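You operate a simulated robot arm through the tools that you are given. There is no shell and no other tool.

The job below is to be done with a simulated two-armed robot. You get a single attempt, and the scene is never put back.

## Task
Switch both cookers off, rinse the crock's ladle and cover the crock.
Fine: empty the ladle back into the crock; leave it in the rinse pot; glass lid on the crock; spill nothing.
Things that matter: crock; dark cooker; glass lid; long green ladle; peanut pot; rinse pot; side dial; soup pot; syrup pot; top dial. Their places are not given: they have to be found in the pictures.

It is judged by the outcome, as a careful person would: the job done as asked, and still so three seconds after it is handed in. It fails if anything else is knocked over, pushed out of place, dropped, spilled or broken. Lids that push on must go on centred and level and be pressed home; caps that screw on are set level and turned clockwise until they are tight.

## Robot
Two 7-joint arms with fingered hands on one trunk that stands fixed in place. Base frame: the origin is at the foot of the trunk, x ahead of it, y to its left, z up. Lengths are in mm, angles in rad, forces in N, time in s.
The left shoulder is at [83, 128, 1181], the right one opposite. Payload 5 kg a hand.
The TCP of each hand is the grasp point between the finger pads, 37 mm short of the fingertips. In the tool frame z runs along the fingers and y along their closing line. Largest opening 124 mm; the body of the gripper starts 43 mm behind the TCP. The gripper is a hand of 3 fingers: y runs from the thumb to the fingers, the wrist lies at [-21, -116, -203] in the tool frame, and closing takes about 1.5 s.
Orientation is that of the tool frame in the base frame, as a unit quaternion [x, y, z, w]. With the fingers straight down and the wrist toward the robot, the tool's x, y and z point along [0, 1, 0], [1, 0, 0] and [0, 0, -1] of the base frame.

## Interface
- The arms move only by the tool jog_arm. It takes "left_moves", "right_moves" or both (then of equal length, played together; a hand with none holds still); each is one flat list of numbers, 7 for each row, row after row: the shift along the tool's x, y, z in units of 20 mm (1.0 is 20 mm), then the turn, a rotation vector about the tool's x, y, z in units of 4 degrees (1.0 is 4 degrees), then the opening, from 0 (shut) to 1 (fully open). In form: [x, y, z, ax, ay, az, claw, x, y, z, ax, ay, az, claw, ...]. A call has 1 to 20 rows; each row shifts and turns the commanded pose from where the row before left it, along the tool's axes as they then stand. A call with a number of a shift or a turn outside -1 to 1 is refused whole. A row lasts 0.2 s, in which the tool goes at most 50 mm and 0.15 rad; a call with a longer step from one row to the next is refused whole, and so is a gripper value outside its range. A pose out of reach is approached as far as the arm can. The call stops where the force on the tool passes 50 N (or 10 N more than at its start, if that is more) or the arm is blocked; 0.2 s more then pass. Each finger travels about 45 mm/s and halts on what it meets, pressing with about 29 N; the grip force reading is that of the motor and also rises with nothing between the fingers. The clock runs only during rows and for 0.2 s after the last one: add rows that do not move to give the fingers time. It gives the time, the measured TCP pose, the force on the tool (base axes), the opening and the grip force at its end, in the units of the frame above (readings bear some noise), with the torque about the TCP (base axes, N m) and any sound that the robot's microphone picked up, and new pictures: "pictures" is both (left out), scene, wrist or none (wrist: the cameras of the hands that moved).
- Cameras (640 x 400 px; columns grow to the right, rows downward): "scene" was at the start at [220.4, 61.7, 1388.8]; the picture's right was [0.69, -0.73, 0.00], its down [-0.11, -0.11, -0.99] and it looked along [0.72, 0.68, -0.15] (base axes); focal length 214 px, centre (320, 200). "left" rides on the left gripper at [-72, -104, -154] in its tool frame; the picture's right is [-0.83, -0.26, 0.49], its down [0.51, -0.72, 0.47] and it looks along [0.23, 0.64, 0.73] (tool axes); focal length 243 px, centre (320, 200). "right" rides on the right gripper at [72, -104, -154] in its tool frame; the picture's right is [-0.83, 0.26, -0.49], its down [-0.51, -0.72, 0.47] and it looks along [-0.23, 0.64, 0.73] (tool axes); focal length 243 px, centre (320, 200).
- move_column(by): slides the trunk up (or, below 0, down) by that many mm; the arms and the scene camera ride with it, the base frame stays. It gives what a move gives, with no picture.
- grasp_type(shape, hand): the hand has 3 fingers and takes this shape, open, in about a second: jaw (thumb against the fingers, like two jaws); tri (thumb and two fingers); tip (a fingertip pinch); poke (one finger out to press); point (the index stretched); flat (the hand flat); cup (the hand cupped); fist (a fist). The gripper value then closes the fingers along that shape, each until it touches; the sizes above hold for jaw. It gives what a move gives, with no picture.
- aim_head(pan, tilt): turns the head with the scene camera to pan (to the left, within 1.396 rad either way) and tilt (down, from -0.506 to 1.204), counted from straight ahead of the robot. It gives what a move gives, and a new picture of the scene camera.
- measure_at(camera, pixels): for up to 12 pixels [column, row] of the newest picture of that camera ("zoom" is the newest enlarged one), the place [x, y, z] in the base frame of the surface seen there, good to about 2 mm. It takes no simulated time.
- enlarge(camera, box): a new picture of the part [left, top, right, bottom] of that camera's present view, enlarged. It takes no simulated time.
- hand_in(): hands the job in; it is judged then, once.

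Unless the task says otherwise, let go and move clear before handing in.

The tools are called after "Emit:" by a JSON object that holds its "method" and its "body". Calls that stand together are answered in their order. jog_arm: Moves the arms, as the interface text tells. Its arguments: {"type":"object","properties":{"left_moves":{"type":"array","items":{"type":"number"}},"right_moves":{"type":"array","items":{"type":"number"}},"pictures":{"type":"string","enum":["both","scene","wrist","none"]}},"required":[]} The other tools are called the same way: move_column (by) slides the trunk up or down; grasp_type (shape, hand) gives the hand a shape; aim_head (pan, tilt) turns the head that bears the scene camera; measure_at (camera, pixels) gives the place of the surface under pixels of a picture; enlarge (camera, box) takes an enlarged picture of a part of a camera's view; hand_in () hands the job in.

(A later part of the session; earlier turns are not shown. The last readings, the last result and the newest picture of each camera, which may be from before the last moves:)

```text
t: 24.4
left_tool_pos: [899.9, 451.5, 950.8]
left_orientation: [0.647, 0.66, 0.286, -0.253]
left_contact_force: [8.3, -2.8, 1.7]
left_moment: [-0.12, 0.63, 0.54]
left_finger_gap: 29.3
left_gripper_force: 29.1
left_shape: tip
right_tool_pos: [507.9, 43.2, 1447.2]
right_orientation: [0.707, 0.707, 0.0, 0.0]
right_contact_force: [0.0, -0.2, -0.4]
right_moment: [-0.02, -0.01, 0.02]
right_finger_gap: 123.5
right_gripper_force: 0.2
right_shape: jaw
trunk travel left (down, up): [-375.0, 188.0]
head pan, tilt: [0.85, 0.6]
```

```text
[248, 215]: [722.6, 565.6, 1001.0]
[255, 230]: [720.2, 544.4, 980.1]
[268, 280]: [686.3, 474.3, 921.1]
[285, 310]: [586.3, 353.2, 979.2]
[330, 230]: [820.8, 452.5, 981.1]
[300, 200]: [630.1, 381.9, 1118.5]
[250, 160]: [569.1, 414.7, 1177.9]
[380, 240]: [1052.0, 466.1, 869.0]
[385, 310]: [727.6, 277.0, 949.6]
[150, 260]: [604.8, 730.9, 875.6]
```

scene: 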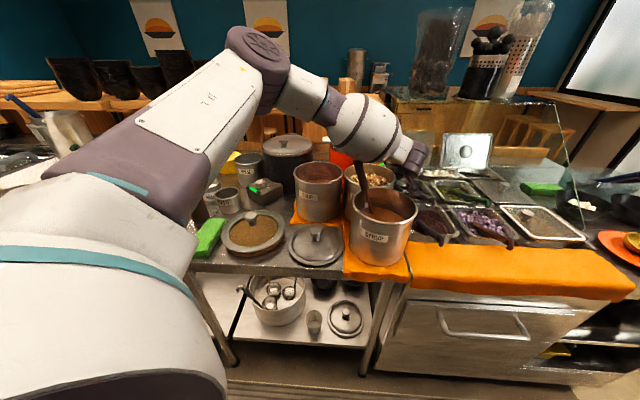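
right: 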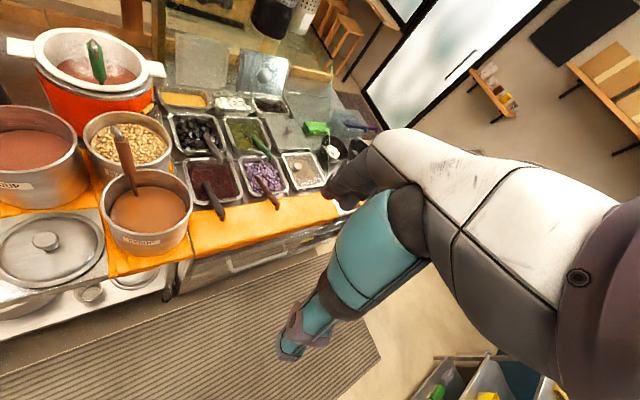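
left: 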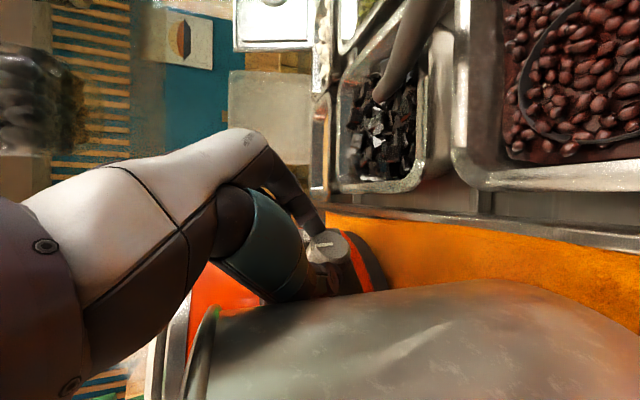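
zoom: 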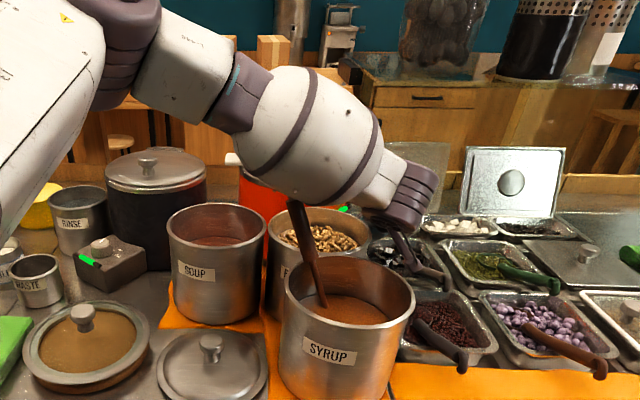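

The forearm has nudged the syrup ladle's handle as the wrist came down on the left. I'll open slightly and rotate back the way I came, so the forearm rises off the ladle, then look again.

Emit:
{"method": "jog_arm", "body": {"left_moves": [0, 0, 0, 0, 0, 0, 0.25, 0, 0, 0, 0, 0, 0, 0.38, 0, 0, 0, 0, 0, 0, 0.38, 0, 0.094, 0, 0.707, 0, 0.707, 0.38, 0, 0.094, 0, 0.707, 0, 0.707, 0.38, 0, 0.094, 0, 0.707, 0, 0.707, 0.38, 0, 0.094, 0, 0.707, 0, 0.707, 0.38, 0, 0.094, 0, 0.707, 0, 0.707, 0.38, 0, 0.094, 0, 0.707, 0, 0.707, 0.38, 0, 0.094, 0, 0.707, 0, 0.707, 0.38]}}

Emit:
{"method": "enlarge", "body": {"camera": "scene", "box": [280, 60, 460, 260]}}

Emit:
{"method": "enlarge", "body": {"camera": "left", "box": [260, 180, 420, 300]}}

```text
t: 26.6
left_tool_pos: [911.4, 452.5, 947.4]
left_orientation: [0.696, 0.58, 0.121, -0.405]
left_contact_force: [0.9, -1.0, -0.4]
left_moment: [-0.02, 0.04, 0.02]
left_finger_gap: 46.7
left_gripper_force: 0.0
left_shape: tip
right_tool_pos: [508.3, 44.8, 1446.2]
right_orientation: [0.708, 0.706, 0.0, -0.001]
right_contact_force: [0.2, -0.1, 0.6]
right_moment: [-0.01, 0.04, 0.05]
right_finger_gap: 123.8
right_gripper_force: 0.1
right_shape: jaw
trunk travel left (down, up): [-375.0, 188.0]
head pan, tilt: [0.85, 0.6]
```

scene: 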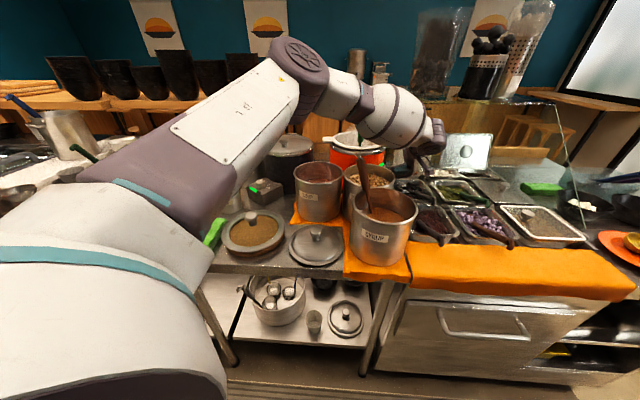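
left: 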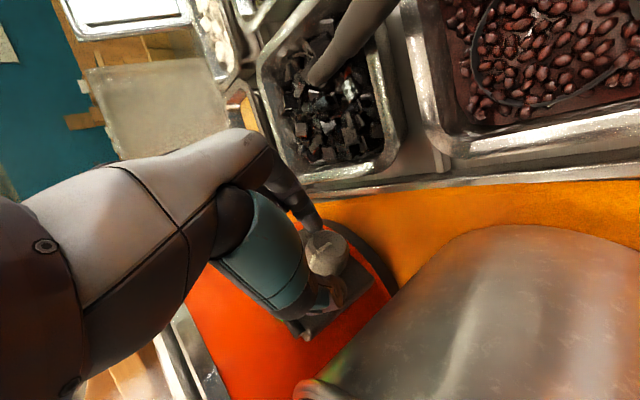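

```text
2.00 times, centred on (370, 160) of scene
```

zoom: 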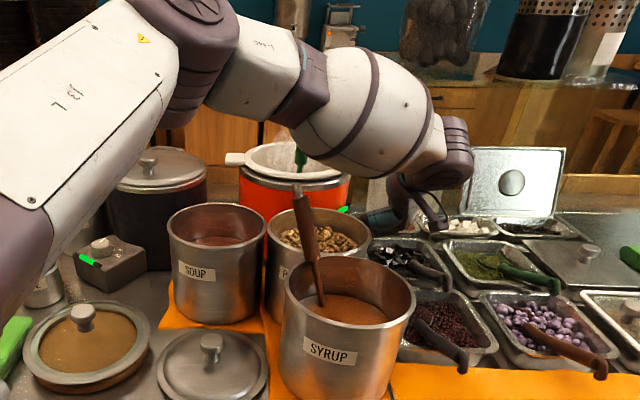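

```text
3.33 times, centred on (340, 240) of left
```

zoom: 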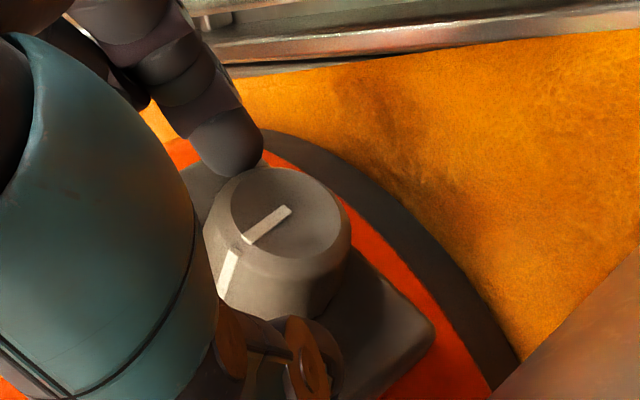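

The knob has turned past the amber setting and the light on the crock now shows green at zoom (343,209). I'll measure whether the peanut pot and the syrup ladle have shifted.

Emit:
{"method": "measure_at", "body": {"camera": "zoom", "pixels": [[297, 190], [305, 210], [315, 260], [343, 209], [368, 245], [371, 250], [310, 210], [267, 240], [275, 300], [283, 262], [330, 212], [275, 225]]}}

Emit:
{"method": "measure_at", "body": {"camera": "left", "pixels": [[310, 385], [330, 365], [380, 330], [450, 250], [520, 235], [600, 260], [500, 320]]}}

```text
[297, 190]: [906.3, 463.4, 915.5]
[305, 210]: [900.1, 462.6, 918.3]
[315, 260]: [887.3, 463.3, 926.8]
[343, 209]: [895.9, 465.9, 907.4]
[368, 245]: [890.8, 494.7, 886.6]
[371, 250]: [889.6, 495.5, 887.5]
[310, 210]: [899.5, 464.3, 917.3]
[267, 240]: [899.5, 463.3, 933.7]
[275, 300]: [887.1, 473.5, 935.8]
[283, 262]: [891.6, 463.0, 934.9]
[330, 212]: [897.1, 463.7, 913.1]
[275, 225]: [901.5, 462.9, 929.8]
```

```text
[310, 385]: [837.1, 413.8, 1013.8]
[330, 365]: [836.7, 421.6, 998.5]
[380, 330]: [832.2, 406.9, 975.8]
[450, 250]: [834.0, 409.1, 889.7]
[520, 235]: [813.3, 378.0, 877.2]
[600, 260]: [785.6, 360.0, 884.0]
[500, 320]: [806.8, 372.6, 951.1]
```

Emit:
{"method": "measure_at", "body": {"camera": "zoom", "pixels": [[289, 211], [248, 239], [235, 252], [226, 288], [231, 270]]}}

Emit:
{"method": "enlarge", "body": {"camera": "scene", "box": [330, 130, 420, 200]}}

Emit:
{"method": "measure_at", "body": {"camera": "zoom", "pixels": [[270, 110], [300, 230], [330, 330], [410, 180], [440, 250], [200, 200]]}}

```text
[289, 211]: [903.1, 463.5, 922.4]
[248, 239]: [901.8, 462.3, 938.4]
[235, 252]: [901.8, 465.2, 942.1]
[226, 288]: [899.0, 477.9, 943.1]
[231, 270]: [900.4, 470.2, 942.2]
```

```text
5.71 times, centred on (375, 165) of scene
```

zoom: 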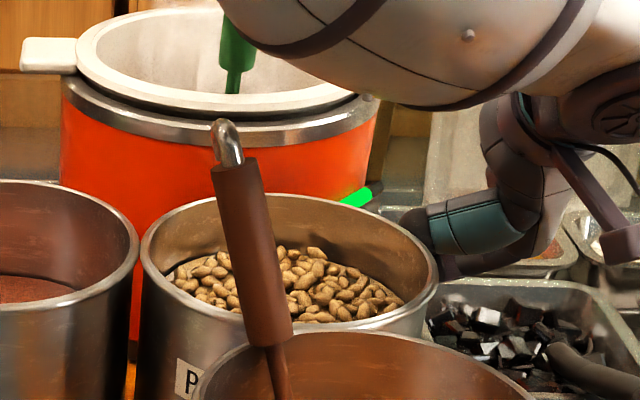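

```text
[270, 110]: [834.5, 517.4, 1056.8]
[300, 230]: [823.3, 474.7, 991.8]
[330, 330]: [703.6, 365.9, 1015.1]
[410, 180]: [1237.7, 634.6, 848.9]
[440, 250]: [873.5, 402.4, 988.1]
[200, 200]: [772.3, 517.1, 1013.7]
```

The pointer is now at about 94° (LOW was 67°, OFF is 159°), the light is green, and the peanut pot shifted only about 9 mm. For the next strokes I'll keep the wrist on the right, away from the ladle, by rotating the open hand another 28° clockwise.

Emit:
{"method": "jog_arm", "body": {"left_moves": [0, 0.094, 0, 0.707, 0, 0.707, 0.38, 0, 0.094, 0, 0.707, 0, 0.707, 0.38, 0, 0.094, 0, 0.707, 0, 0.707, 0.38, 0, 0.094, 0, 0.707, 0, 0.707, 0.38, 0, 0.094, 0, 0.707, 0, 0.707, 0.38, 0, 0.094, 0, 0.707, 0, 0.707, 0.38, 0, 0.094, 0, 0.707, 0, 0.707, 0.38, 0, 0, 0, 0, 0, 0, 0.38]}}

Emit:
{"method": "enlarge", "body": {"camera": "left", "box": [260, 180, 420, 300]}}

```text
t: 27.9
left_tool_pos: [912.9, 461.2, 948.9]
left_orientation: [0.715, 0.504, 0.017, -0.485]
left_contact_force: [15.3, -19.3, -3.4]
left_moment: [-0.6, -0.36, -0.19]
left_finger_gap: 41.5
left_gripper_force: 29.5
left_shape: tip
left hand out of reach, approached as far as the arm can: row 4, 5, 6
right_tool_pos: [507.8, 45.0, 1446.2]
right_orientation: [0.707, 0.707, 0.0, 0.0]
right_contact_force: [-0.2, 0.0, -0.5]
right_moment: [-0.03, 0.0, -0.01]
right_finger_gap: 123.9
right_gripper_force: 0.1
right_shape: jaw
trunk travel left (down, up): [-375.0, 188.0]
head pan, tilt: [0.85, 0.6]
stopped in row 6 (left hand): the force on the tool passed its limit at 57 N (the readings are from after the stop); the commanded pose is now the measured one
```

scene: 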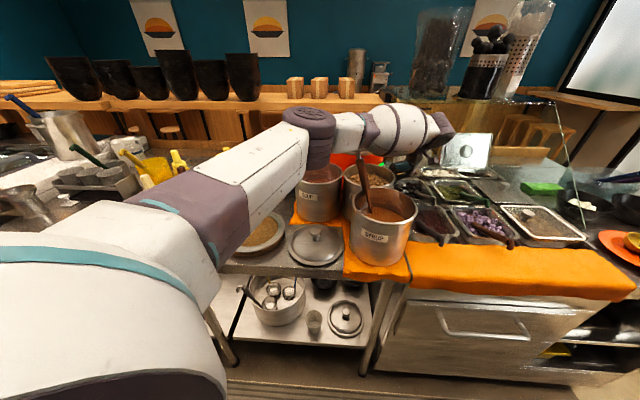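
left: 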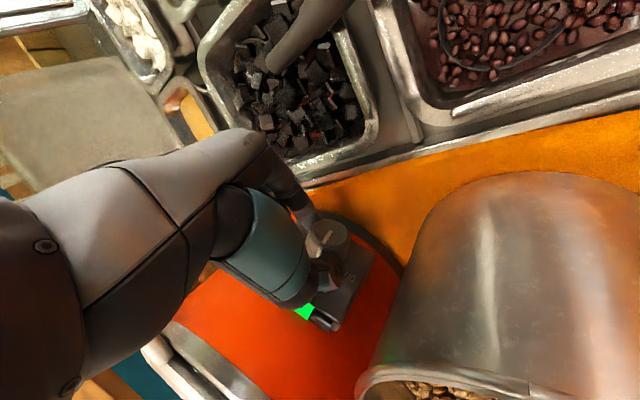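

```text
3.33 times, centred on (340, 240) of left
```

zoom: 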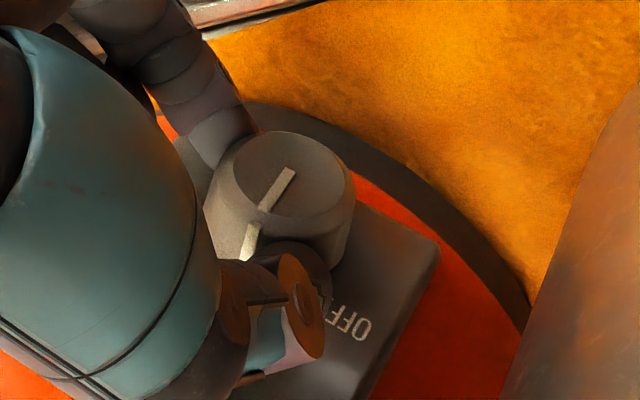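

The arm ran out of reach at about -42° and pressed lightly on the panel. I'll back off to -36°, re-centre on the knob axis and grip.

Emit:
{"method": "jog_arm", "body": {"left_moves": [-0.28, 0.3, -0.35, 0, 0, 0, 0.4, 0, 0, 0, -1, 0, -1, 0.4, 0, 0, 0, 0, 0, 0, 0.4], "pictures": "wrist"}}

Emit:
{"method": "enlarge", "body": {"camera": "left", "box": [260, 180, 420, 300]}}

```text
t: 28.8
left_tool_pos: [912.6, 460.5, 950.9]
left_orientation: [0.711, 0.528, 0.052, -0.462]
left_contact_force: [7.1, -26.5, 0.4]
left_moment: [-0.42, 0.08, 0.4]
left_finger_gap: 47.7
left_gripper_force: 0.0
left_shape: tip
left hand out of reach, approached as far as the arm can: row 1
right_tool_pos: [509.2, 39.5, 1447.1]
right_orientation: [0.707, 0.708, 0.001, -0.001]
right_contact_force: [0.3, -0.8, 0.1]
right_moment: [0.04, 0.04, 0.0]
right_finger_gap: 123.5
right_gripper_force: 0.0
right_shape: jaw
trunk travel left (down, up): [-375.0, 188.0]
head pan, tilt: [0.85, 0.6]
```

left: 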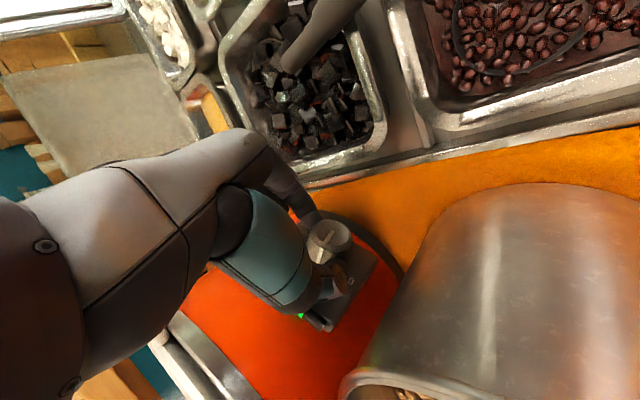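

```text
3.33 times, centred on (340, 240) of left
```

zoom: 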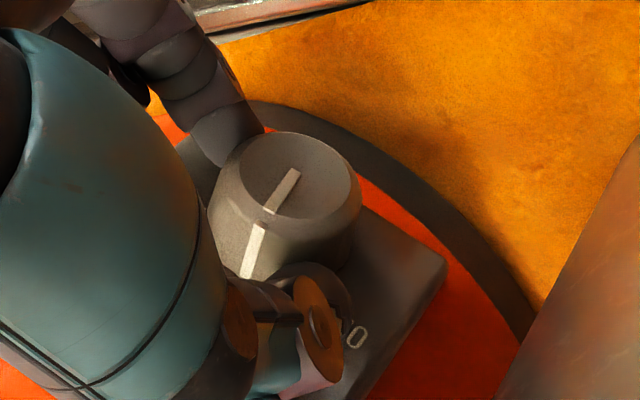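

Emit:
{"method": "jog_arm", "body": {"left_moves": [-0.15, 0.1, -0.45, 0, 0, 0, 0.4, 0, 0, 0, -0.9, 0, -0.9, 0.4, 0, 0, 0, 0, 0, 0, 0.4], "pictures": "wrist"}}

Emit:
{"method": "enlarge", "body": {"camera": "left", "box": [260, 180, 420, 300]}}

```text
t: 29.6
left_tool_pos: [916.7, 457.7, 952.2]
left_orientation: [0.707, 0.55, 0.081, -0.437]
left_contact_force: [0.6, -4.1, -0.8]
left_moment: [-0.03, -0.05, 0.17]
left_finger_gap: 49.1
left_gripper_force: 0.1
left_shape: tip
right_tool_pos: [507.6, 44.0, 1445.8]
right_orientation: [0.707, 0.707, 0.0, 0.0]
right_contact_force: [0.8, -0.5, -0.2]
right_moment: [0.0, 0.01, -0.04]
right_finger_gap: 123.7
right_gripper_force: 0.1
right_shape: jaw
trunk travel left (down, up): [-375.0, 188.0]
head pan, tilt: [0.85, 0.6]
```

left: 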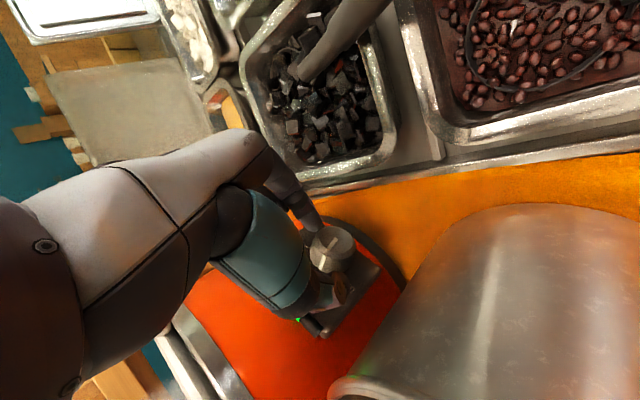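

```text
3.33 times, centred on (340, 240) of left
```

zoom: 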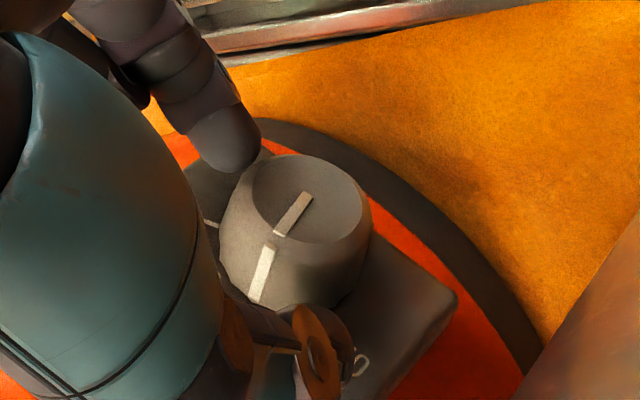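

I'm at about -32° but sit slightly high on the knob, so I'll shift 8 mm along -x of the tool and grip.

Emit:
{"method": "jog_arm", "body": {"left_moves": [-0.4, 0, 0, 0, 0, 0, 0.4, 0, 0, 0, 0, 0, 0, 0.3, 0, 0, 0, 0, 0, 0, 0.2, 0, 0, 0, 0, 0, 0, 0.15, 0, 0, 0, 0, 0, 0, 0.15, 0, 0, 0, 0, 0, 0, 0.15], "pictures": "wrist"}}

Emit:
{"method": "enlarge", "body": {"camera": "left", "box": [260, 180, 420, 300]}}

```text
t: 30.9
left_tool_pos: [912.9, 450.6, 948.8]
left_orientation: [0.707, 0.55, 0.081, -0.437]
left_contact_force: [3.9, 2.9, -0.4]
left_moment: [0.08, -0.11, -0.07]
left_finger_gap: 29.1
left_gripper_force: 29.1
left_shape: tip
right_tool_pos: [506.7, 44.1, 1448.8]
right_orientation: [0.707, 0.707, 0.0, 0.0]
right_contact_force: [0.4, 0.3, 0.6]
right_moment: [0.0, 0.0, 0.01]
right_finger_gap: 123.4
right_gripper_force: 0.1
right_shape: jaw
trunk travel left (down, up): [-375.0, 188.0]
head pan, tilt: [0.85, 0.6]
```

left: 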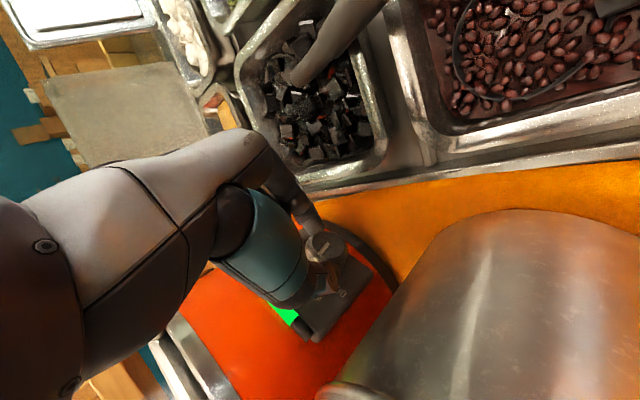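

```text
3.33 times, centred on (340, 240) of left
```

zoom: 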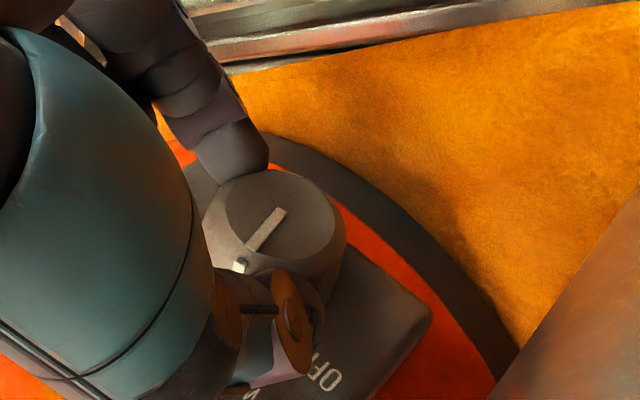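

Gripped again. I'll turn 20° counter-clockwise and watch the forearm and the ladle.

Emit:
{"method": "jog_arm", "body": {"left_moves": [0, -0.09, 0, -0.707, 0, -0.707, 0.12, 0, -0.09, 0, -0.707, 0, -0.707, 0.12, 0, -0.09, 0, -0.707, 0, -0.707, 0.12, 0, -0.09, 0, -0.707, 0, -0.707, 0.12, 0, -0.09, 0, -0.707, 0, -0.707, 0.12]}}

Emit:
{"method": "enlarge", "body": {"camera": "scene", "box": [280, 60, 460, 260]}}

Emit:
{"method": "enlarge", "body": {"camera": "left", "box": [260, 180, 420, 300]}}

```text
t: 32.1
left_tool_pos: [904.8, 450.1, 950.4]
left_orientation: [0.683, 0.618, 0.201, -0.332]
left_contact_force: [4.1, -1.5, -6.8]
left_moment: [-0.11, -0.12, -0.06]
left_finger_gap: 29.2
left_gripper_force: 29.3
left_shape: tip
right_tool_pos: [507.2, 45.3, 1447.2]
right_orientation: [0.707, 0.707, 0.001, 0.001]
right_contact_force: [-0.4, 0.4, -0.4]
right_moment: [-0.04, 0.04, -0.02]
right_finger_gap: 123.6
right_gripper_force: 0.1
right_shape: jaw
trunk travel left (down, up): [-375.0, 188.0]
head pan, tilt: [0.85, 0.6]
```

scene: 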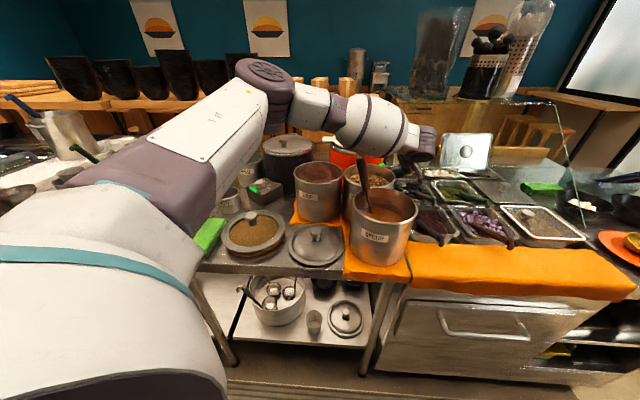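
left: 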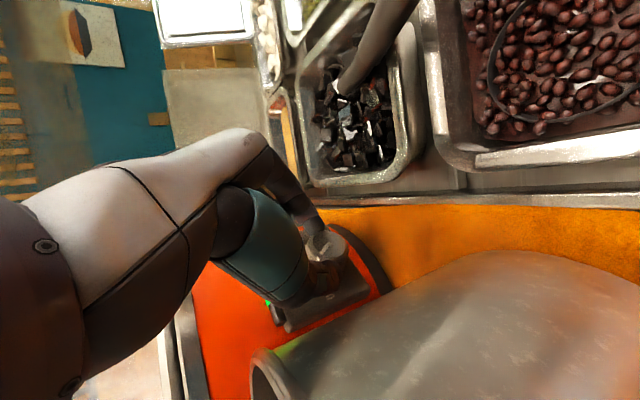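

```text
2.00 times, centred on (370, 160) of scene
```

zoom: 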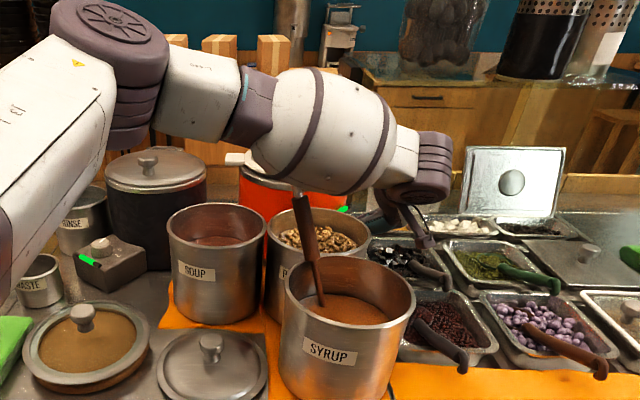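

```text
3.33 times, centred on (340, 240) of left
```

zoom: 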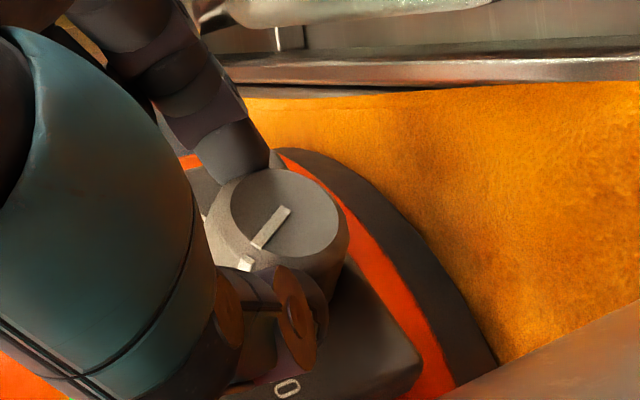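

The ladle stays put and the pointer followed the hand to about WARM. I'll open, rotate back 22°, regrip and turn again.

Emit:
{"method": "jog_arm", "body": {"left_moves": [0, 0, 0, 0, 0, 0, 0.22, 0, 0, 0, 0, 0, 0, 0.35, 0, 0, 0, 0, 0, 0, 0.35, 0, 0.1, 0, 0.778, 0, 0.778, 0.35, 0, 0.1, 0, 0.778, 0, 0.778, 0.35, 0, 0.1, 0, 0.778, 0, 0.778, 0.35, 0, 0.1, 0, 0.778, 0, 0.778, 0.35, 0, 0.1, 0, 0.778, 0, 0.778, 0.35, 0, 0, 0, 0, 0, 0, 0.35, 0, 0, 0, 0, 0, 0, 0.25, 0, 0, 0, 0, 0, 0, 0.15, 0, 0, 0, 0, 0, 0, 0.12, 0, 0, 0, 0, 0, 0, 0.12], "pictures": "wrist"}}

Emit:
{"method": "enlarge", "body": {"camera": "left", "box": [260, 180, 420, 300]}}

```text
t: 35.0
left_tool_pos: [913.2, 450.6, 946.6]
left_orientation: [0.709, 0.542, 0.069, -0.446]
left_contact_force: [5.6, 0.3, -1.7]
left_moment: [-0.02, -0.19, -0.08]
left_finger_gap: 29.6
left_gripper_force: 28.5
left_shape: tip
right_tool_pos: [507.4, 43.4, 1448.6]
right_orientation: [0.707, 0.707, 0.0, 0.001]
right_contact_force: [-0.6, -0.1, -0.2]
right_moment: [0.02, 0.04, 0.04]
right_finger_gap: 123.2
right_gripper_force: 0.0
right_shape: jaw
trunk travel left (down, up): [-375.0, 188.0]
head pan, tilt: [0.85, 0.6]
```

left: 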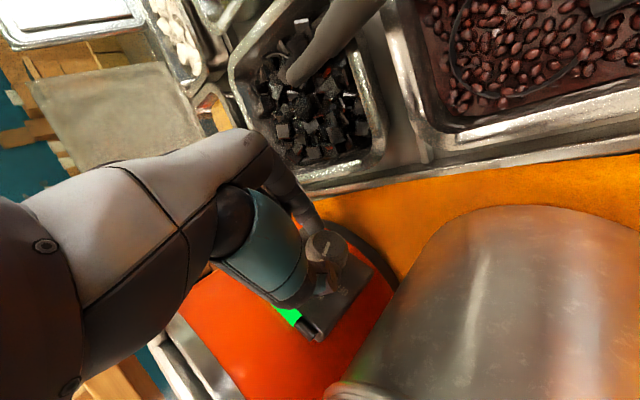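

```text
3.33 times, centred on (340, 240) of left
```

zoom: 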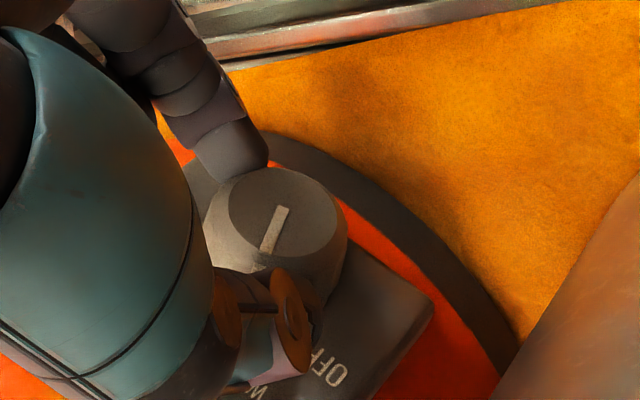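

Emit:
{"method": "jog_arm", "body": {"left_moves": [0, -0.1, 0, -0.778, 0, -0.778, 0.12, 0, -0.1, 0, -0.778, 0, -0.778, 0.12, 0, -0.1, 0, -0.778, 0, -0.778, 0.12, 0, -0.1, 0, -0.778, 0, -0.778, 0.12, 0, -0.1, 0, -0.778, 0, -0.778, 0.12, 0, 0, 0, 0, 0, 0, 0.12, 0, 0, 0, 0, 0, 0, 0.25, 0, 0, 0, 0, 0, 0, 0.35, 0, 0, 0, 0, 0, 0, 0.35, 0, 0.1, 0, 0.778, 0, 0.778, 0.35, 0, 0.1, 0, 0.778, 0, 0.778, 0.35, 0, 0.1, 0, 0.778, 0, 0.778, 0.35, 0, 0.1, 0, 0.778, 0, 0.778, 0.35, 0, 0.1, 0, 0.778, 0, 0.778, 0.35], "pictures": "both"}}

Emit:
{"method": "enlarge", "body": {"camera": "left", "box": [260, 180, 420, 300]}}

```text
t: 38.0
left_tool_pos: [914.8, 450.9, 947.9]
left_orientation: [0.709, 0.541, 0.068, -0.446]
left_contact_force: [0.5, 1.2, 1.2]
left_moment: [-0.04, -0.01, -0.01]
left_finger_gap: 43.4
left_gripper_force: 0.0
left_shape: tip
right_tool_pos: [508.2, 43.1, 1447.1]
right_orientation: [0.707, 0.707, 0.0, -0.001]
right_contact_force: [0.8, 0.0, 0.0]
right_moment: [0.0, 0.04, -0.02]
right_finger_gap: 123.7
right_gripper_force: 0.1
right_shape: jaw
trunk travel left (down, up): [-375.0, 188.0]
head pan, tilt: [0.85, 0.6]
```

scene: 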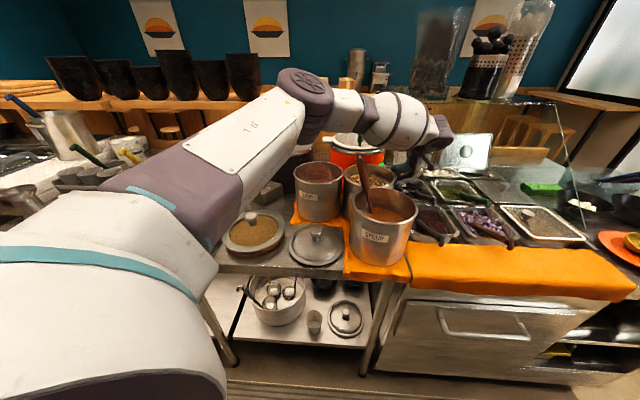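
left: 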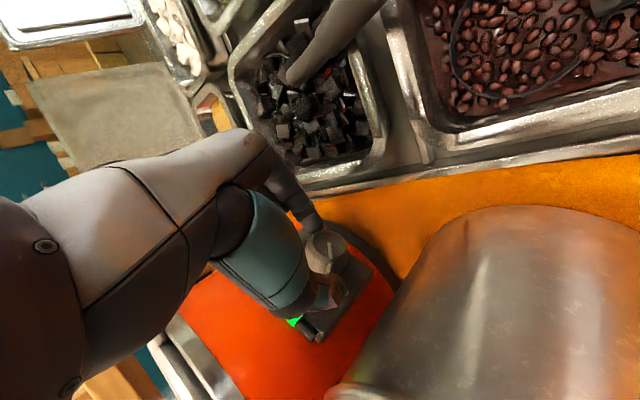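

```text
3.33 times, centred on (340, 240) of left
```

zoom: 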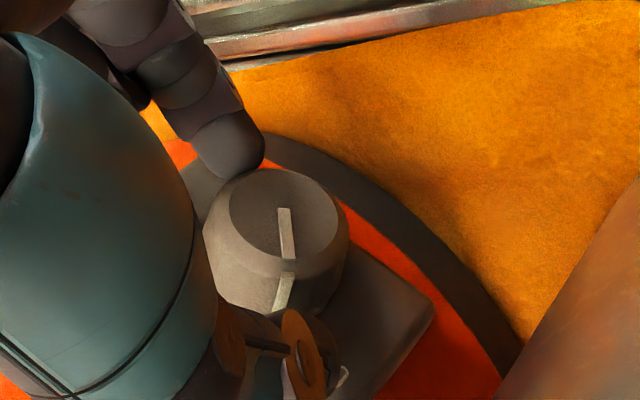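

Emit:
{"method": "measure_at", "body": {"camera": "zoom", "pixels": [[283, 212], [288, 255], [289, 270], [283, 300]]}}

Emit:
{"method": "jog_arm", "body": {"left_moves": [0, 0, 0, 0, 0, 0, 0.25, 0, 0, 0, 0, 0, 0, 0.15, 0, 0, 0, 0, 0, 0, 0.12, 0, 0, 0, 0, 0, 0, 0.12, 0, 0, 0, 0, 0, 0, 0.12, 0, -0.1, 0, -0.778, 0, -0.778, 0.12, 0, -0.1, 0, -0.778, 0, -0.778, 0.12, 0, -0.1, 0, -0.778, 0, -0.778, 0.12, 0, -0.1, 0, -0.778, 0, -0.778, 0.12, 0, -0.1, 0, -0.778, 0, -0.778, 0.12], "pictures": "both"}}

Emit:
{"method": "enlarge", "body": {"camera": "left", "box": [260, 180, 420, 300]}}

```text
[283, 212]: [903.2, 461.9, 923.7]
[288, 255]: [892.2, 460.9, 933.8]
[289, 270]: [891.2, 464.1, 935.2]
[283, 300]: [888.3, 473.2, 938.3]
```

```text
t: 40.1
left_tool_pos: [905.1, 450.3, 950.8]
left_orientation: [0.683, 0.618, 0.201, -0.333]
left_contact_force: [-0.7, -2.0, -6.0]
left_moment: [-0.14, -0.04, 0.01]
left_finger_gap: 29.0
left_gripper_force: 29.2
left_shape: tip
right_tool_pos: [507.9, 44.2, 1446.9]
right_orientation: [0.708, 0.706, -0.001, 0.0]
right_contact_force: [0.3, -1.0, -0.4]
right_moment: [0.0, 0.01, -0.02]
right_finger_gap: 123.4
right_gripper_force: 0.2
right_shape: jaw
trunk travel left (down, up): [-375.0, 188.0]
head pan, tilt: [0.85, 0.6]
```

scene: 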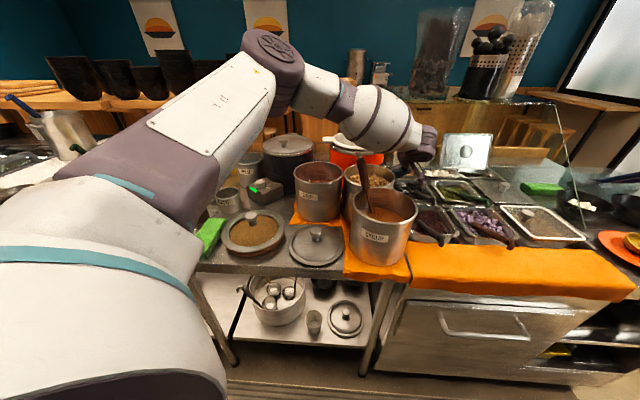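
left: 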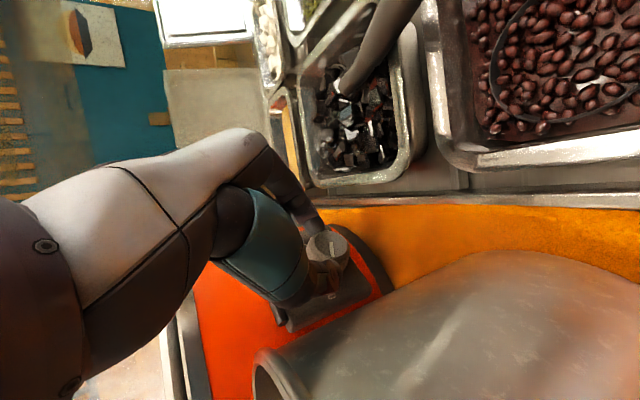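

```text
3.33 times, centred on (340, 240) of left
```

zoom: 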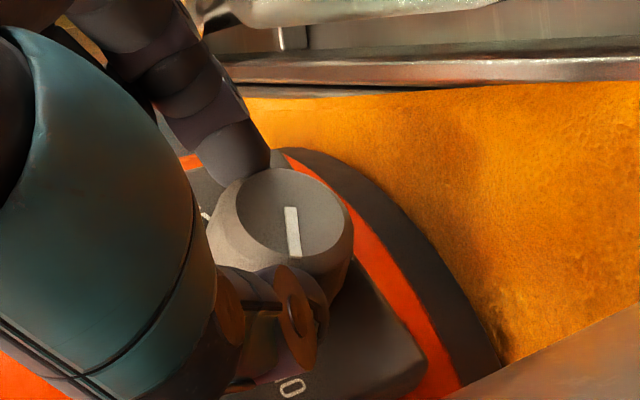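

The pointer was at about 135° and has turned 22° more, and I no longer see the green light at (270,305). I'll open and rotate back to inspect.

Emit:
{"method": "jog_arm", "body": {"left_moves": [0, 0, 0, 0, 0, 0, 0.22, 0, 0, 0, 0, 0, 0, 0.35, 0, 0, 0, 0, 0, 0, 0.35, 0, 0.1, 0, 0.778, 0, 0.778, 0.35, 0, 0.1, 0, 0.778, 0, 0.778, 0.35, 0, 0.1, 0, 0.778, 0, 0.778, 0.35, 0, 0, -1, 0, 0, 0, 0.4, 0, 0, -1, 0, 0, 0, 0.4, 0, 0, -1, 0, 0, 0, 0.4], "pictures": "wrist"}}

Emit:
{"method": "enlarge", "body": {"camera": "left", "box": [280, 190, 440, 310]}}

```text
t: 42.1
left_tool_pos: [928.3, 406.0, 988.2]
left_orientation: [0.701, 0.575, 0.123, -0.403]
left_contact_force: [-0.1, 0.2, -0.2]
left_moment: [0.03, 0.03, 0.03]
left_finger_gap: 49.0
left_gripper_force: 0.0
left_shape: tip
right_tool_pos: [506.4, 44.7, 1447.0]
right_orientation: [0.707, 0.707, 0.0, 0.0]
right_contact_force: [0.3, -0.3, -0.7]
right_moment: [0.0, -0.02, 0.03]
right_finger_gap: 123.5
right_gripper_force: 0.1
right_shape: jaw
trunk travel left (down, up): [-375.0, 188.0]
head pan, tilt: [0.85, 0.6]
```

left: 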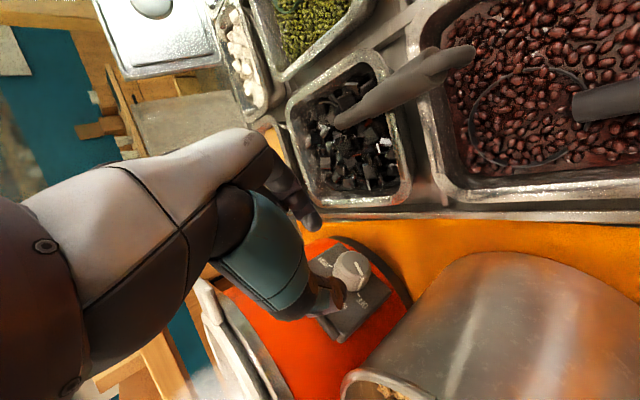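

```text
3.33 times, centred on (360, 250) of left
```

zoom: 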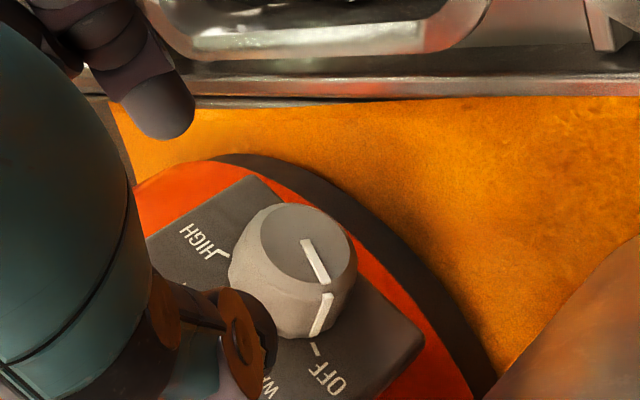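

The pointer stripe meets the OFF tick at zoom (315,345), so the crock is off. I'll retreat along the same way I came.

Emit:
{"method": "jog_arm", "body": {"left_moves": [0.474, -0.888, -0.82, 0, 0, 0, 0.4, 0.474, -0.888, -0.82, 0, 0, 0, 0.4, 0.474, -0.888, -0.82, 0, 0, 0, 0.4, 0.474, -0.888, -0.82, 0, 0, 0, 0.4, 0.474, -0.888, -0.82, 0, 0, 0, 0.4, 0.474, -0.888, -0.82, 0, 0, 0, 0.4, 0.474, -0.888, -0.82, 0, 0, 0, 0.4, 0.474, -0.888, -0.82, 0, 0, 0, 0.4, 0.474, -0.888, -0.82, 0, 0, 0, 0.4, 0.474, -0.888, -0.82, 0, 0, 0, 0.4]}}

Emit:
{"method": "enlarge", "body": {"camera": "scene", "box": [260, 100, 440, 280]}}

Emit:
{"method": "enlarge", "body": {"camera": "left", "box": [280, 140, 520, 340]}}

```text
t: 44.4
left_tool_pos: [842.9, 362.6, 1233.3]
left_orientation: [0.701, 0.576, 0.124, -0.403]
left_contact_force: [-0.5, -0.8, 0.1]
left_moment: [-0.03, 0.0, 0.02]
left_finger_gap: 49.0
left_gripper_force: 0.0
left_shape: tip
right_tool_pos: [505.6, 43.2, 1447.1]
right_orientation: [0.707, 0.708, 0.0, 0.001]
right_contact_force: [-0.8, -0.1, 0.4]
right_moment: [0.05, -0.03, -0.01]
right_finger_gap: 123.5
right_gripper_force: 0.0
right_shape: jaw
trunk travel left (down, up): [-375.0, 188.0]
head pan, tilt: [0.85, 0.6]
```

scene: 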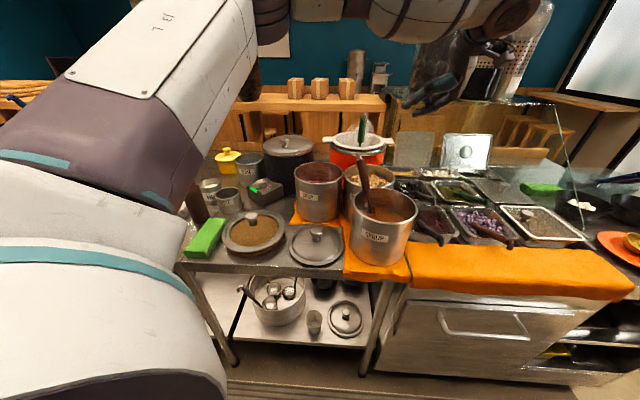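
left: 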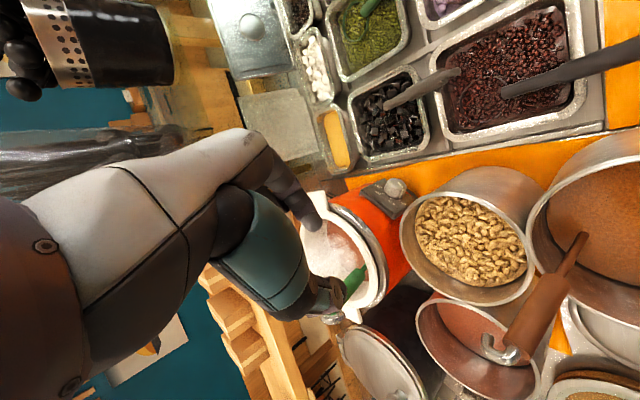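

```text
2.22 times, centred on (350, 190) of scene
```

zoom: 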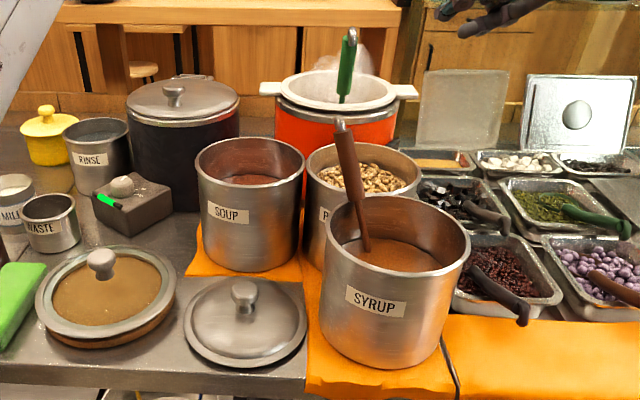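

```text
2.00 times, centred on (400, 240) of left
```

zoom: 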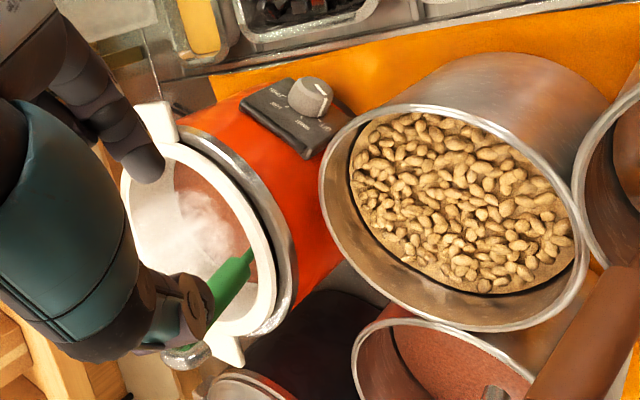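

The light is dark and the crock dial is on OFF. Next is the dark cooker's top dial: I'll turn the hand back to fingers-down and move it over the control box near (508,760).

Emit:
{"method": "jog_arm", "body": {"left_moves": [0, 0, 0, -0.884, 0, -0.884, 0.5, 0, 0, 0, -0.884, 0, -0.884, 0.5, 0, 0, 0, -0.884, 0, -0.884, 0.5, 0, 0, 0, -0.884, 0, -0.884, 0.5, 0, 0, 0, -0.884, 0, -0.884, 0.5, 0, 0, 0, 0, -1, 0, 0.5, 0, 0, 0, 0, -1, 0, 0.5, 0, 0, 0, 0, -1, 0, 0.5, 0, 0, 0, 0, -1, 0, 0.5, 0, 0, 0, 0, -1, 0, 0.5, 0, 0, 0, 0, -1, 0, 0.5, 0, 0, 0, 0, -1, 0, 0.5, 0, 0, 0, 0, -1, 0, 0.5, 0, 0, 0, 0, -1, 0, 0.5, 0, 0, 0, 0, -1, 0, 0.5, 0, 0, 0, 0, -1, 0, 0.5, 0, 0, 0, 0, -0.25, 0, 0.5, 0, 0, -1, 0, 0, 0, 0.5, 0, 0, -1, 0, 0, 0, 0.5, 0, 0, -1, 0, 0, 0, 0.5], "pictures": "scene"}}

```text
t: 48.5
left_tool_pos: [842.6, 360.4, 1291.4]
left_orientation: [0.711, 0.703, -0.002, 0.003]
left_contact_force: [-0.2, -0.2, 0.0]
left_moment: [0.01, -0.03, -0.02]
left_finger_gap: 61.5
left_gripper_force: 0.0
left_shape: tip
right_tool_pos: [506.1, 42.7, 1448.0]
right_orientation: [0.707, 0.707, -0.001, 0.0]
right_contact_force: [-0.1, -0.2, -0.9]
right_moment: [0.0, -0.04, 0.01]
right_finger_gap: 123.5
right_gripper_force: 0.1
right_shape: jaw
trunk travel left (down, up): [-375.0, 188.0]
head pan, tilt: [0.85, 0.6]
```

scene: 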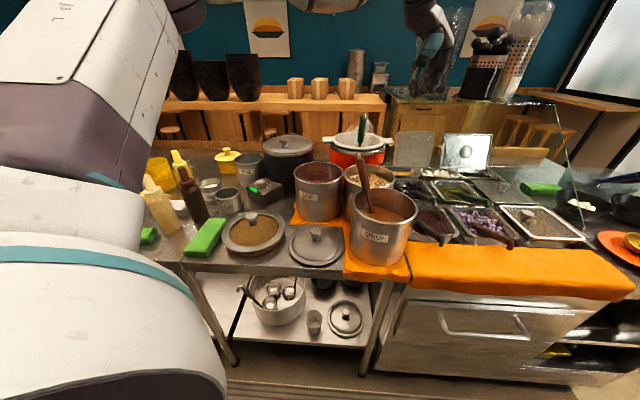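

Emit:
{"method": "jog_arm", "body": {"left_moves": [1, -0.88, 0, 0, 0, 0, 0.5, 1, -0.88, 0, 0, 0, 0, 0.5, 1, -0.88, 0, 0, 0, 0, 0.5, 1, -0.88, 0, 0, 0, 0, 0.5, 1, -0.88, 0, 0, 0, 0, 0.5, 1, -0.88, 0, 0, 0, 0, 0.5, 1, -0.88, 0, 0, 0, 0, 0.5, 1, -0.88, 0, 0, 0, 0, 0.5, 1, -0.88, 0, 0, 0, 0, 0.5, 1, -0.88, 0, 0, 0, 0, 0.5, 1, -0.88, 0, 0, 0, 0, 0.5, 1, -0.88, 0, 0, 0, 0, 0.5, 1, -0.88, 0, 0, 0, 0, 0.5, 1, -0.88, 0, 0, 0, 0, 0.5, 1, -0.88, 0, 0, 0, 0, 0.5, 1, -0.88, 0, 0, 0, 0, 0.5, 1, -0.88, 0, 0, 0, 0, 0.5, 1, -0.88, 0, 0, 0, 0, 0.5, 1, -0.88, 0, 0, 0, 0, 0.5], "pictures": "none"}}

Emit:
{"method": "jog_arm", "body": {"left_moves": [0.5, 0, 1, 0, 0, 0, 0.5, 0, 0, 1, 0, 0, 0, 0.5, 0, 0, 1, 0, 0, 0, 0.5, 0, 0, 1, 0, 0, 0, 0.5, 0, 0, 1, 0, 0, 0, 0.5, 0, 0, 1, 0, 0, 0, 0.5, 0, 0, 1, 0, 0, 0, 0.5, 0, 0, 0, 0, 0, 0, 0.5]}}

Emit:
{"method": "enlarge", "body": {"camera": "left", "box": [300, 220, 460, 340]}}

```text
t: 52.5
left_tool_pos: [512.2, 748.2, 1286.9]
left_orientation: [0.712, 0.702, -0.004, 0.003]
left_contact_force: [0.3, -0.4, -0.1]
left_moment: [-0.04, -0.02, -0.02]
left_finger_gap: 61.6
left_gripper_force: 0.0
left_shape: tip
right_tool_pos: [506.2, 45.1, 1447.7]
right_orientation: [0.707, 0.707, 0.0, 0.001]
right_contact_force: [-0.5, 1.1, 0.2]
right_moment: [-0.02, 0.02, 0.0]
right_finger_gap: 123.7
right_gripper_force: 0.0
right_shape: jaw
trunk travel left (down, up): [-375.0, 188.0]
head pan, tilt: [0.85, 0.6]
```

```text
t: 54.4
left_tool_pos: [512.5, 754.7, 1149.9]
left_orientation: [0.712, 0.702, -0.003, 0.002]
left_contact_force: [0.4, -0.4, 0.1]
left_moment: [0.02, -0.04, 0.0]
left_finger_gap: 61.8
left_gripper_force: 0.0
left_shape: tip
right_tool_pos: [507.4, 43.3, 1446.9]
right_orientation: [0.706, 0.708, 0.0, 0.0]
right_contact_force: [0.1, 0.1, -0.7]
right_moment: [0.04, 0.0, 0.01]
right_finger_gap: 123.6
right_gripper_force: 0.0
right_shape: jaw
trunk travel left (down, up): [-375.0, 188.0]
head pan, tilt: [0.85, 0.6]
```

scene: 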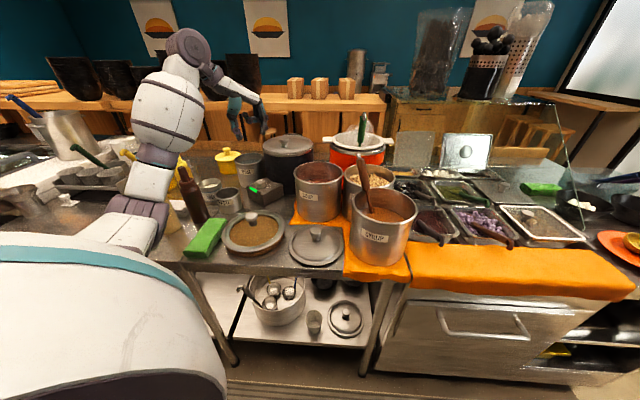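
left: 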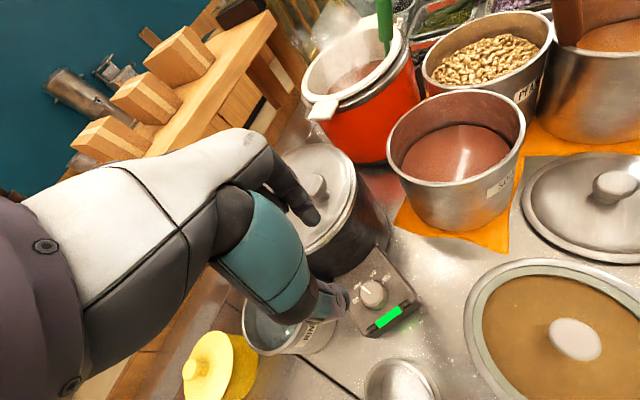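

```text
3.33 times, centred on (380, 280) of left
```

zoom: 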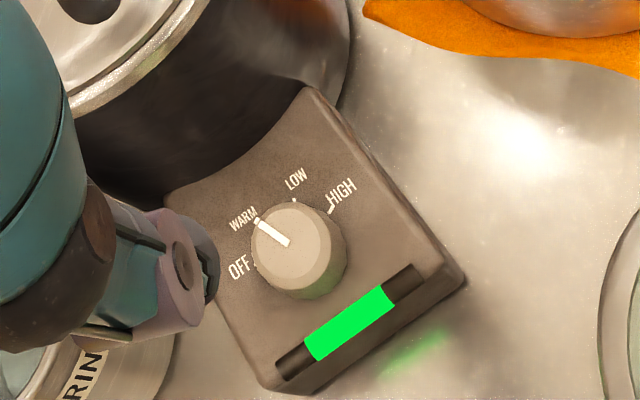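

The top dial is at WARM (pointer at zoom (268,235)) and OFF is one tick counter-clockwise. I'll measure it.

Emit:
{"method": "measure_at", "body": {"camera": "zoom", "pixels": [[257, 264], [256, 218], [294, 199], [331, 211], [288, 243], [262, 226], [295, 250], [320, 240], [270, 260], [300, 290], [335, 265], [350, 325]]}}

```text
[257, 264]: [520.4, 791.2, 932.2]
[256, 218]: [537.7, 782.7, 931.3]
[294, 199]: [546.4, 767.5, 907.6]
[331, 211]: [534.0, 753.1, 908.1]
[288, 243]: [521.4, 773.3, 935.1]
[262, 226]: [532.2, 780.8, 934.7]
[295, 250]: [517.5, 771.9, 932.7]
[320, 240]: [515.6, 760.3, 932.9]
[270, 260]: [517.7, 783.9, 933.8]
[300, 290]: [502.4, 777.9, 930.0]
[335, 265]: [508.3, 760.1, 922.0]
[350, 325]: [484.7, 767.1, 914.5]
```

Emit:
{"method": "measure_at", "body": {"camera": "left", "pixels": [[352, 190], [345, 215], [325, 240], [310, 252], [316, 183], [335, 165], [360, 270], [388, 225], [330, 270], [285, 350], [250, 325], [320, 330]]}}

Emit:
{"method": "enlarge", "body": {"camera": "scene", "box": [200, 130, 330, 211]}}

Emit:
{"method": "measure_at", "body": {"camera": "zoom", "pixels": [[310, 95], [330, 105], [370, 120], [430, 128], [490, 118], [540, 100], [555, 85], [172, 160], [230, 175], [280, 165], [312, 140], [240, 117]]}}

```text
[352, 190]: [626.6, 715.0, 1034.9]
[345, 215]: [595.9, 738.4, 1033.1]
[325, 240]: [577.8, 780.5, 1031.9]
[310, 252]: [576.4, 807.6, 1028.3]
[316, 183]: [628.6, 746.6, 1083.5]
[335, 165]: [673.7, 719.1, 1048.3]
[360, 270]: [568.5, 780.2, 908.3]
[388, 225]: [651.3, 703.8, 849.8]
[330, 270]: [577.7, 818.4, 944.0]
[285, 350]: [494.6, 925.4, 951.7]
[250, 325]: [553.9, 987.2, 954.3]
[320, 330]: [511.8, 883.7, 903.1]
```

```text
4.92 times, centred on (265, 170) of scene
```

zoom: 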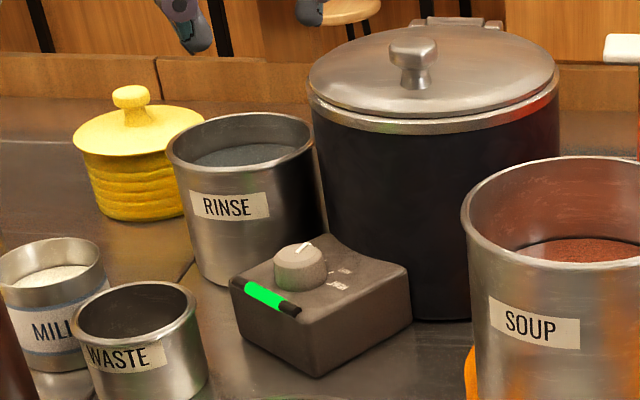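

```text
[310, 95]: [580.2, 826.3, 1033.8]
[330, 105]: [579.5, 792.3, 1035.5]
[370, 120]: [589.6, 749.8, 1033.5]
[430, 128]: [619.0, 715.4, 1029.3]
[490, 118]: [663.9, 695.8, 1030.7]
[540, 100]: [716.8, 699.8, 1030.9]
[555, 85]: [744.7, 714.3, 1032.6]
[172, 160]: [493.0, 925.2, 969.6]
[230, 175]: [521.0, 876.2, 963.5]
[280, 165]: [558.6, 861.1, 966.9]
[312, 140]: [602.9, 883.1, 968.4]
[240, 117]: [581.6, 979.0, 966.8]
```

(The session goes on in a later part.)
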